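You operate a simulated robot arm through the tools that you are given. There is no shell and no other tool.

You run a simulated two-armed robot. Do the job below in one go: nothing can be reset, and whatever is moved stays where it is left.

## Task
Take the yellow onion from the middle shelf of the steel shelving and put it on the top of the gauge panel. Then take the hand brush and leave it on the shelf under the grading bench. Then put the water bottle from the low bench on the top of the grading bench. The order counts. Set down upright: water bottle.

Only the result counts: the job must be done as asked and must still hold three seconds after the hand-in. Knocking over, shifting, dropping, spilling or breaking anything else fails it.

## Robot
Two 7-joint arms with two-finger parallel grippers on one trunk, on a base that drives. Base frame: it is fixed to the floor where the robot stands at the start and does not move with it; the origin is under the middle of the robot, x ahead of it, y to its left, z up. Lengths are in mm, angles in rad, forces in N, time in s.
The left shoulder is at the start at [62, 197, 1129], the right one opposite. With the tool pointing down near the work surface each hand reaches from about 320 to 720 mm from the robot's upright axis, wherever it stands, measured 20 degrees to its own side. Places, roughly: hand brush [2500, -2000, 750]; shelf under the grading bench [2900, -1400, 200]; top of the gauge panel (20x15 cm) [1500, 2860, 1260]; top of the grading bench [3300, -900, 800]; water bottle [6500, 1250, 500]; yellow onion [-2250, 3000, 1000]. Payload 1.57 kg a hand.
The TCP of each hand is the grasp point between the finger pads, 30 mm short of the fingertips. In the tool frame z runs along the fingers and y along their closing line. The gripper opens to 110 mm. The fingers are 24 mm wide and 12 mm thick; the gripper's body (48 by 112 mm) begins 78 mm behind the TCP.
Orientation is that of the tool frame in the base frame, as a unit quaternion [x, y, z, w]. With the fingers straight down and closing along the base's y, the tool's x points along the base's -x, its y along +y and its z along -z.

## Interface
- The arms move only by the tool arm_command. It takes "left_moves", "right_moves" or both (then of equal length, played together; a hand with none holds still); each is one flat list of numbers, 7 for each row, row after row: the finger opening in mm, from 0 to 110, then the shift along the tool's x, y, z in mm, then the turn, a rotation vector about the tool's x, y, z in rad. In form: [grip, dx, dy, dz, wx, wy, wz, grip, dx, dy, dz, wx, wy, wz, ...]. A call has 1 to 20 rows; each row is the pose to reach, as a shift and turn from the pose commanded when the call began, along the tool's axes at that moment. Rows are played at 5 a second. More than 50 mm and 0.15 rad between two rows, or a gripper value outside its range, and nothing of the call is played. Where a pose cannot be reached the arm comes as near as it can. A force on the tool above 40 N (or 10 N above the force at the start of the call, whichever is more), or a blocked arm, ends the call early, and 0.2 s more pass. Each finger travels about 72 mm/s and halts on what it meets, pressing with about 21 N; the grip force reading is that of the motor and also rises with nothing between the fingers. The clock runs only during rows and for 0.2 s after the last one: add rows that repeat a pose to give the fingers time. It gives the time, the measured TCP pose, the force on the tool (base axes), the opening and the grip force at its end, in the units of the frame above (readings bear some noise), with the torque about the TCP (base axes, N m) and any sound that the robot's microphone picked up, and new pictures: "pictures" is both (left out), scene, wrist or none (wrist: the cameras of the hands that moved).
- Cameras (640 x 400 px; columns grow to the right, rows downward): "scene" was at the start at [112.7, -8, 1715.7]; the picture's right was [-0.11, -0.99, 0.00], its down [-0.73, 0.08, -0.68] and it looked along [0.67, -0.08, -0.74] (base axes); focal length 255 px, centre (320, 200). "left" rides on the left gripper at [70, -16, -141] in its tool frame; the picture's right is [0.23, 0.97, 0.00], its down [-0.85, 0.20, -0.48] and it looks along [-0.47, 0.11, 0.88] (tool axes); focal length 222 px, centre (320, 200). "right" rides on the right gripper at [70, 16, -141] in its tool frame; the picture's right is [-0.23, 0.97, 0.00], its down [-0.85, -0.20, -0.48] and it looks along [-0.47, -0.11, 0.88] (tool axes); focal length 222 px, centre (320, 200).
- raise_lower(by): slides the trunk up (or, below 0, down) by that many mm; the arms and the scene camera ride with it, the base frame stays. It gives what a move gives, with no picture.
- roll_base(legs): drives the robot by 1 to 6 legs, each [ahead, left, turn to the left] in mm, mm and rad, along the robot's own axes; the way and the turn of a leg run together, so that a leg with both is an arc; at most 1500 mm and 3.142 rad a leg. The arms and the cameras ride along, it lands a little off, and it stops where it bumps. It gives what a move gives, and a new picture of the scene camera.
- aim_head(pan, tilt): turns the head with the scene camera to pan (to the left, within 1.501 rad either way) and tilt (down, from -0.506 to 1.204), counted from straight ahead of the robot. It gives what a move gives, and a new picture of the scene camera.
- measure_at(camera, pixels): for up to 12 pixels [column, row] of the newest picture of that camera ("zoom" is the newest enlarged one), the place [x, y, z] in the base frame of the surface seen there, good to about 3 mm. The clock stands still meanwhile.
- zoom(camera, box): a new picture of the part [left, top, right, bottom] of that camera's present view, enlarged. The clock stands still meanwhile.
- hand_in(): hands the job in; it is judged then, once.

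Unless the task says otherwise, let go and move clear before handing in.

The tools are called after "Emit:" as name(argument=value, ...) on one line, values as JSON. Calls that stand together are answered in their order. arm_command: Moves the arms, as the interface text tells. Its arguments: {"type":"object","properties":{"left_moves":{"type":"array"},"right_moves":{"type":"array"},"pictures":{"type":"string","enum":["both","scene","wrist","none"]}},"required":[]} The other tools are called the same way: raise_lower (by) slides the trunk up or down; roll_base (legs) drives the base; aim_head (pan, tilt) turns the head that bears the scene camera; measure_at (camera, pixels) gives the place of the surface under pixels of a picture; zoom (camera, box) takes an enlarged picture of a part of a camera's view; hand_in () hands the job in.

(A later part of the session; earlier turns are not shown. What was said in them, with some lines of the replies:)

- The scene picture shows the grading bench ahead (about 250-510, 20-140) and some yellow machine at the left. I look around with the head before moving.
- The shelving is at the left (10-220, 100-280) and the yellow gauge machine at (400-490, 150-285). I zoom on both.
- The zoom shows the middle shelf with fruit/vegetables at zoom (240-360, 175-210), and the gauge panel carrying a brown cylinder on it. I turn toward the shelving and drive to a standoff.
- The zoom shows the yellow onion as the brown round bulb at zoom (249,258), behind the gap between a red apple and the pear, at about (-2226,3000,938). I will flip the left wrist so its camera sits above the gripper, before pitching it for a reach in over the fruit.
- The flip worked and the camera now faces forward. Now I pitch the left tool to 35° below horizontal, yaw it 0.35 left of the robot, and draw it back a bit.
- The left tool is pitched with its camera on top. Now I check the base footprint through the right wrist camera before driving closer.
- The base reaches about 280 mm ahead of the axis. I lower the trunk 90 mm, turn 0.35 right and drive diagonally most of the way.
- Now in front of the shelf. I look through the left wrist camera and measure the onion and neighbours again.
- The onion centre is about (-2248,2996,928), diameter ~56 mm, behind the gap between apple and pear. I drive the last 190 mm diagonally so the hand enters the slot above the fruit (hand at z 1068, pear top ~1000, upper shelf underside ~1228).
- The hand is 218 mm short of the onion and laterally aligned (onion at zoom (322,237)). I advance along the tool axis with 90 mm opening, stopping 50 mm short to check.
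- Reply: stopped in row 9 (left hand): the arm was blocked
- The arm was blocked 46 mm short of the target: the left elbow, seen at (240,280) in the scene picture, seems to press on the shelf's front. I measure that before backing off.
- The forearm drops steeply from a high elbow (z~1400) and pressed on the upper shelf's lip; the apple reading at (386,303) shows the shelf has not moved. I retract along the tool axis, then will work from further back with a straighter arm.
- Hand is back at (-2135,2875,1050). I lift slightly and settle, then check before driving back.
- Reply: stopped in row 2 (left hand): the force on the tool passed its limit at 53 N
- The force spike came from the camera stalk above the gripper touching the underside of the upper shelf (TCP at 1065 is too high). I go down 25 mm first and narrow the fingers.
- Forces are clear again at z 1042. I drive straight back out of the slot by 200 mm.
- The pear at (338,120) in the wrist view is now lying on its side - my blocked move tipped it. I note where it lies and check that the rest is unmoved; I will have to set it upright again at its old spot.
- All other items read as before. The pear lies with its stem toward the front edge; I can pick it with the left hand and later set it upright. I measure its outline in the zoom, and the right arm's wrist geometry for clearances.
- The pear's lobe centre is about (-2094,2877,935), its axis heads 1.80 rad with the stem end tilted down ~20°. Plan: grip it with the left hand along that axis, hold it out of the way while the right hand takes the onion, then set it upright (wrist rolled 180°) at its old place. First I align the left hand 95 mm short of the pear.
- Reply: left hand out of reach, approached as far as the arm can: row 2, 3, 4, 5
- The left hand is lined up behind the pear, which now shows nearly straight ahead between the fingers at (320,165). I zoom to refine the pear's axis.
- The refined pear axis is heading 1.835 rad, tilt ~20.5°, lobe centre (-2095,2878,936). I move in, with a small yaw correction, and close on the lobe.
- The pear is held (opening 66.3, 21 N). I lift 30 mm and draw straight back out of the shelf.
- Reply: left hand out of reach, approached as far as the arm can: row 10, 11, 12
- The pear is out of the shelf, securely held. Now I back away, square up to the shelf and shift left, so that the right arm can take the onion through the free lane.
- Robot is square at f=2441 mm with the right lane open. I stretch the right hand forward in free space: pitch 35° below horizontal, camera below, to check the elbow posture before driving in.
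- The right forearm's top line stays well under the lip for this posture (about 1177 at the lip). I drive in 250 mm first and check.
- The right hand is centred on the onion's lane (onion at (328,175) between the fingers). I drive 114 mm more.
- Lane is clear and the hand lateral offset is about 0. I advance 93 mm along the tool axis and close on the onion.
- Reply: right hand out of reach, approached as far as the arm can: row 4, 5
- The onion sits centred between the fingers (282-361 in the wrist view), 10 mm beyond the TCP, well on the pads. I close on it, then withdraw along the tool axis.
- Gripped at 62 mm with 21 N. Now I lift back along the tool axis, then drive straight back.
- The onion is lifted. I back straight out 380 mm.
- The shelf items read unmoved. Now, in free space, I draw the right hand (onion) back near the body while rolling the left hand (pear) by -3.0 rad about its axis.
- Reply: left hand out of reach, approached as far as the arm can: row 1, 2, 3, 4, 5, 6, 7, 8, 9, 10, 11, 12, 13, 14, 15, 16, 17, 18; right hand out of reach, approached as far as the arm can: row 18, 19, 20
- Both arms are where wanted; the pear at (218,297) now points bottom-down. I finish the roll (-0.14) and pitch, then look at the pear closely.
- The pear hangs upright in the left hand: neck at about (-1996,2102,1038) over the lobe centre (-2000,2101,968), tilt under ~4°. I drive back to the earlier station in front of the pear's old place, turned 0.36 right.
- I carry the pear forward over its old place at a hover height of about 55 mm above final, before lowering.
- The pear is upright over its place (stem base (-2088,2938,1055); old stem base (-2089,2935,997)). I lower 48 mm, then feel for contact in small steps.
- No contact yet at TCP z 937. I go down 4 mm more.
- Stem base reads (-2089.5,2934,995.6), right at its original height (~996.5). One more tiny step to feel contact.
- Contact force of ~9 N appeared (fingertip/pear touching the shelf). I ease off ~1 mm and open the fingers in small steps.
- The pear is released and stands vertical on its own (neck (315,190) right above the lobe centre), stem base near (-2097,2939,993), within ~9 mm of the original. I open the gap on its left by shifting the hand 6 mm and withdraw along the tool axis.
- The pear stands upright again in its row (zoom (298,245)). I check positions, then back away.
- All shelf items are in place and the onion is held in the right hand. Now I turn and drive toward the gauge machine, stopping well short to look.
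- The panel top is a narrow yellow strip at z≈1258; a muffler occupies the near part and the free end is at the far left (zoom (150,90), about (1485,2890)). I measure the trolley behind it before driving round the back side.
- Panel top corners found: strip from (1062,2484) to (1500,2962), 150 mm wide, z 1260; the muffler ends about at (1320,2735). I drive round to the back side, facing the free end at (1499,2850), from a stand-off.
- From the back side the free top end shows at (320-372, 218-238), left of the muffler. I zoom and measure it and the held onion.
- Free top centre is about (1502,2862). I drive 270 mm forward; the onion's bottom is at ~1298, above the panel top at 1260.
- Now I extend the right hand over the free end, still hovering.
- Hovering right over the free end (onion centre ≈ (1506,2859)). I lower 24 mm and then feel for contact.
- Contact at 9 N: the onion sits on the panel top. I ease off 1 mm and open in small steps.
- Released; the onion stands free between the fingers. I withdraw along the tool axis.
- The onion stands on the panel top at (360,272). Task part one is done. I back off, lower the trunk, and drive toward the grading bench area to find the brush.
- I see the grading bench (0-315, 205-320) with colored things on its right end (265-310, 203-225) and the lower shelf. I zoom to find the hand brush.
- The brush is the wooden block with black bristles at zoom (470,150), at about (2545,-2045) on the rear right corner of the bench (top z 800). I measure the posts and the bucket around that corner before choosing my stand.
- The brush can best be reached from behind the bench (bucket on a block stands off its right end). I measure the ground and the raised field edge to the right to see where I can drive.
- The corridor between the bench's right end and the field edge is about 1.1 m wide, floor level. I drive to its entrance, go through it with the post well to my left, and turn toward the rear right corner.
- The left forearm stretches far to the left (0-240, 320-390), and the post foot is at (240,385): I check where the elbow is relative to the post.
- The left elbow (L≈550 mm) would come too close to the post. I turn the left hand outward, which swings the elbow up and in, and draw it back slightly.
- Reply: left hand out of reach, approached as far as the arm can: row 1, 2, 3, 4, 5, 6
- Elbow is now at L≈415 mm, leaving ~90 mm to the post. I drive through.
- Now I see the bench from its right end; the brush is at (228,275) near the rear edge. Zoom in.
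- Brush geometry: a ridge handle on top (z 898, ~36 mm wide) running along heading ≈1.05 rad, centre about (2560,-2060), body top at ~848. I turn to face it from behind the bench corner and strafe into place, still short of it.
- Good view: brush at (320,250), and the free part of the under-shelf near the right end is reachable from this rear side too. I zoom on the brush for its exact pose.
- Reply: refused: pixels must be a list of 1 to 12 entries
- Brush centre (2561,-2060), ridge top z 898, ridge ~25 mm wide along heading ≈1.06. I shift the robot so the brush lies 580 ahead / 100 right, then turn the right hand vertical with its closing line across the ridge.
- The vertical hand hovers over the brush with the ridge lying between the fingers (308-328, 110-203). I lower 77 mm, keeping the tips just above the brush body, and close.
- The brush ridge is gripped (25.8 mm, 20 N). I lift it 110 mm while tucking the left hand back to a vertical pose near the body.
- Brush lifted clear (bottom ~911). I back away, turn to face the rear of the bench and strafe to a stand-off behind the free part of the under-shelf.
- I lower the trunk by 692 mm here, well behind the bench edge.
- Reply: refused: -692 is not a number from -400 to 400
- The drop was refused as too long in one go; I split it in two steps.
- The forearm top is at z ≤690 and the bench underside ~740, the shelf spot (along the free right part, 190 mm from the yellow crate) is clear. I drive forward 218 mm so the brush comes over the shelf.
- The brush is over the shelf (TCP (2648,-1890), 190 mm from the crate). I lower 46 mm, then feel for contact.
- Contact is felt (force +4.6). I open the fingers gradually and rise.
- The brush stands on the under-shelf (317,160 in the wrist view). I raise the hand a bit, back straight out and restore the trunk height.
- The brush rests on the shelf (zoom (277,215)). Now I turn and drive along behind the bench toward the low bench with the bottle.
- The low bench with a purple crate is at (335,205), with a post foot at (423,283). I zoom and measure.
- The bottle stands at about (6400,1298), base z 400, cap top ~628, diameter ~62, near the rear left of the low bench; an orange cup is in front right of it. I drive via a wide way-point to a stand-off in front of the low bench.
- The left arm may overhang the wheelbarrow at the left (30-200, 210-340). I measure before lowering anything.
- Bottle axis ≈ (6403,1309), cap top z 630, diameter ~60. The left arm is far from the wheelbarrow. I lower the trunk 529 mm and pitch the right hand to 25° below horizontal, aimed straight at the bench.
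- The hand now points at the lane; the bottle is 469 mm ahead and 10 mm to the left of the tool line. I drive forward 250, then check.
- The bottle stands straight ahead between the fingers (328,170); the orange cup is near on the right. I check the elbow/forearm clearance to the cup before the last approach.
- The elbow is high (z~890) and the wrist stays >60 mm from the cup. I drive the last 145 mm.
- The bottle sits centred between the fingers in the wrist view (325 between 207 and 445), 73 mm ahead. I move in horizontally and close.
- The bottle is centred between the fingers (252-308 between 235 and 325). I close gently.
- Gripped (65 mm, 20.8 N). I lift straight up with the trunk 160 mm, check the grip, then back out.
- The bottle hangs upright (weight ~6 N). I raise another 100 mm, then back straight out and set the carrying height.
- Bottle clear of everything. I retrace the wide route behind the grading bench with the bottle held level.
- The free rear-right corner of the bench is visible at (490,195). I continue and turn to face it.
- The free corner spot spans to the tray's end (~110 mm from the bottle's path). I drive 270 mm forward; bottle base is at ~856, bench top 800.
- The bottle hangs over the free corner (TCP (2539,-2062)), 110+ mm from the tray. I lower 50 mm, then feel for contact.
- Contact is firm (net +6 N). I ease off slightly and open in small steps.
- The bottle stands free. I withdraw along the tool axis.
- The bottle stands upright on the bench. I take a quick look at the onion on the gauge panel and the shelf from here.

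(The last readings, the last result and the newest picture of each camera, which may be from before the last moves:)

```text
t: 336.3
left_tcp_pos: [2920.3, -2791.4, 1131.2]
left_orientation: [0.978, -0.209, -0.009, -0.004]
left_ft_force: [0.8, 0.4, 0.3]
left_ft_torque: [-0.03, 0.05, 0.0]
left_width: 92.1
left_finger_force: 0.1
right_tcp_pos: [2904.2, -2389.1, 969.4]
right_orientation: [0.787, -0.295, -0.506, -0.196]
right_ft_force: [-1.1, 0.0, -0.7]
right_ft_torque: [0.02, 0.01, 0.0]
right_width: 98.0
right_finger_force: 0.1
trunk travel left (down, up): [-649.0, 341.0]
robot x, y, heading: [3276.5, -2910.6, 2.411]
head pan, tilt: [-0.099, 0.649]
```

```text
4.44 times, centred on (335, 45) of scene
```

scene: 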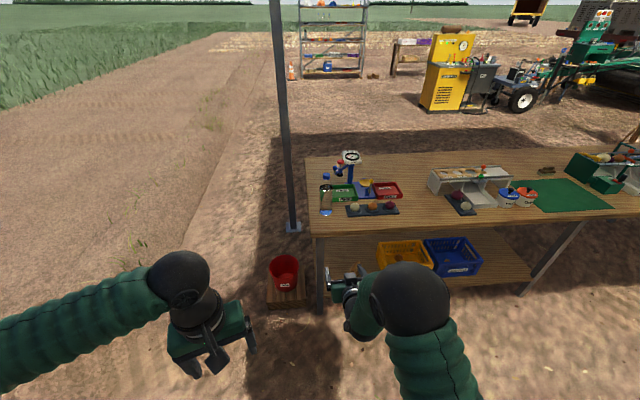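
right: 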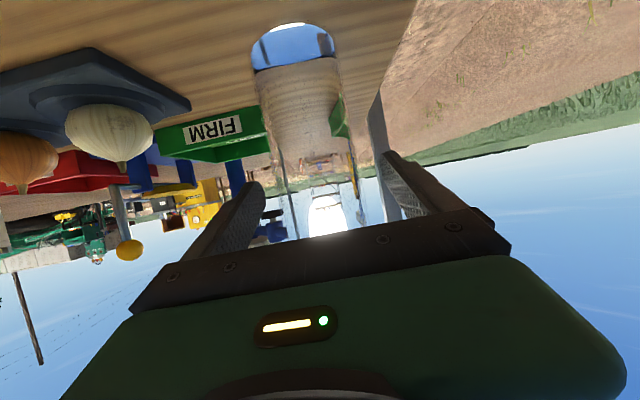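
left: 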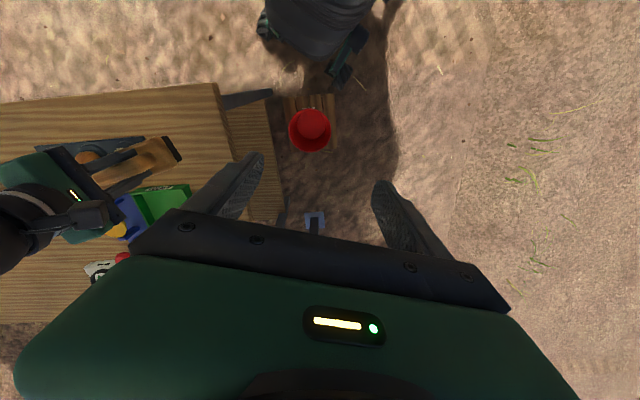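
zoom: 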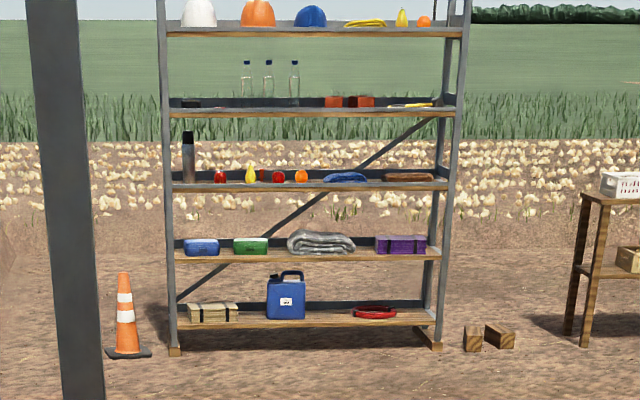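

The onion sits on the gauge panel top at zoom (386,95). The pear stands upright in its row on the shelf. The brush is on the under-shelf, the bottle stands upright on the grading bench, and both hands are empty and clear. I hand in.

Emit:
hand_in()

```text
The job is handed in.
```

All three items were put where you asked, in order, but I knocked over a pear along the way. I set it upright again before finishing. The job is handed in; I haven't seen the verdict.

- **Yellow onion:** it is on the free end of the gauge panel top. I saw it still there just before handing in.
- **Hand brush:** it is on the shelf under the grading bench, at the right-hand end, clear of the yellow crate.
- **Water bottle:** it stands upright on the grading bench, on the rear right corner where the brush had been.

**The pear:** on my first try for the onion, my arm was blocked by the edge of the shelf above. The pear next to the onion was tipped onto its side during that try or while I was backing out. I picked it up and stood it back in its place, about 9 mm from where it was. If the judging counts the knock itself and not just where things ended up, that may fail the job.

Nothing else I measured on that shelf had moved. In the last pictures the rest of the yard looked undisturbed.
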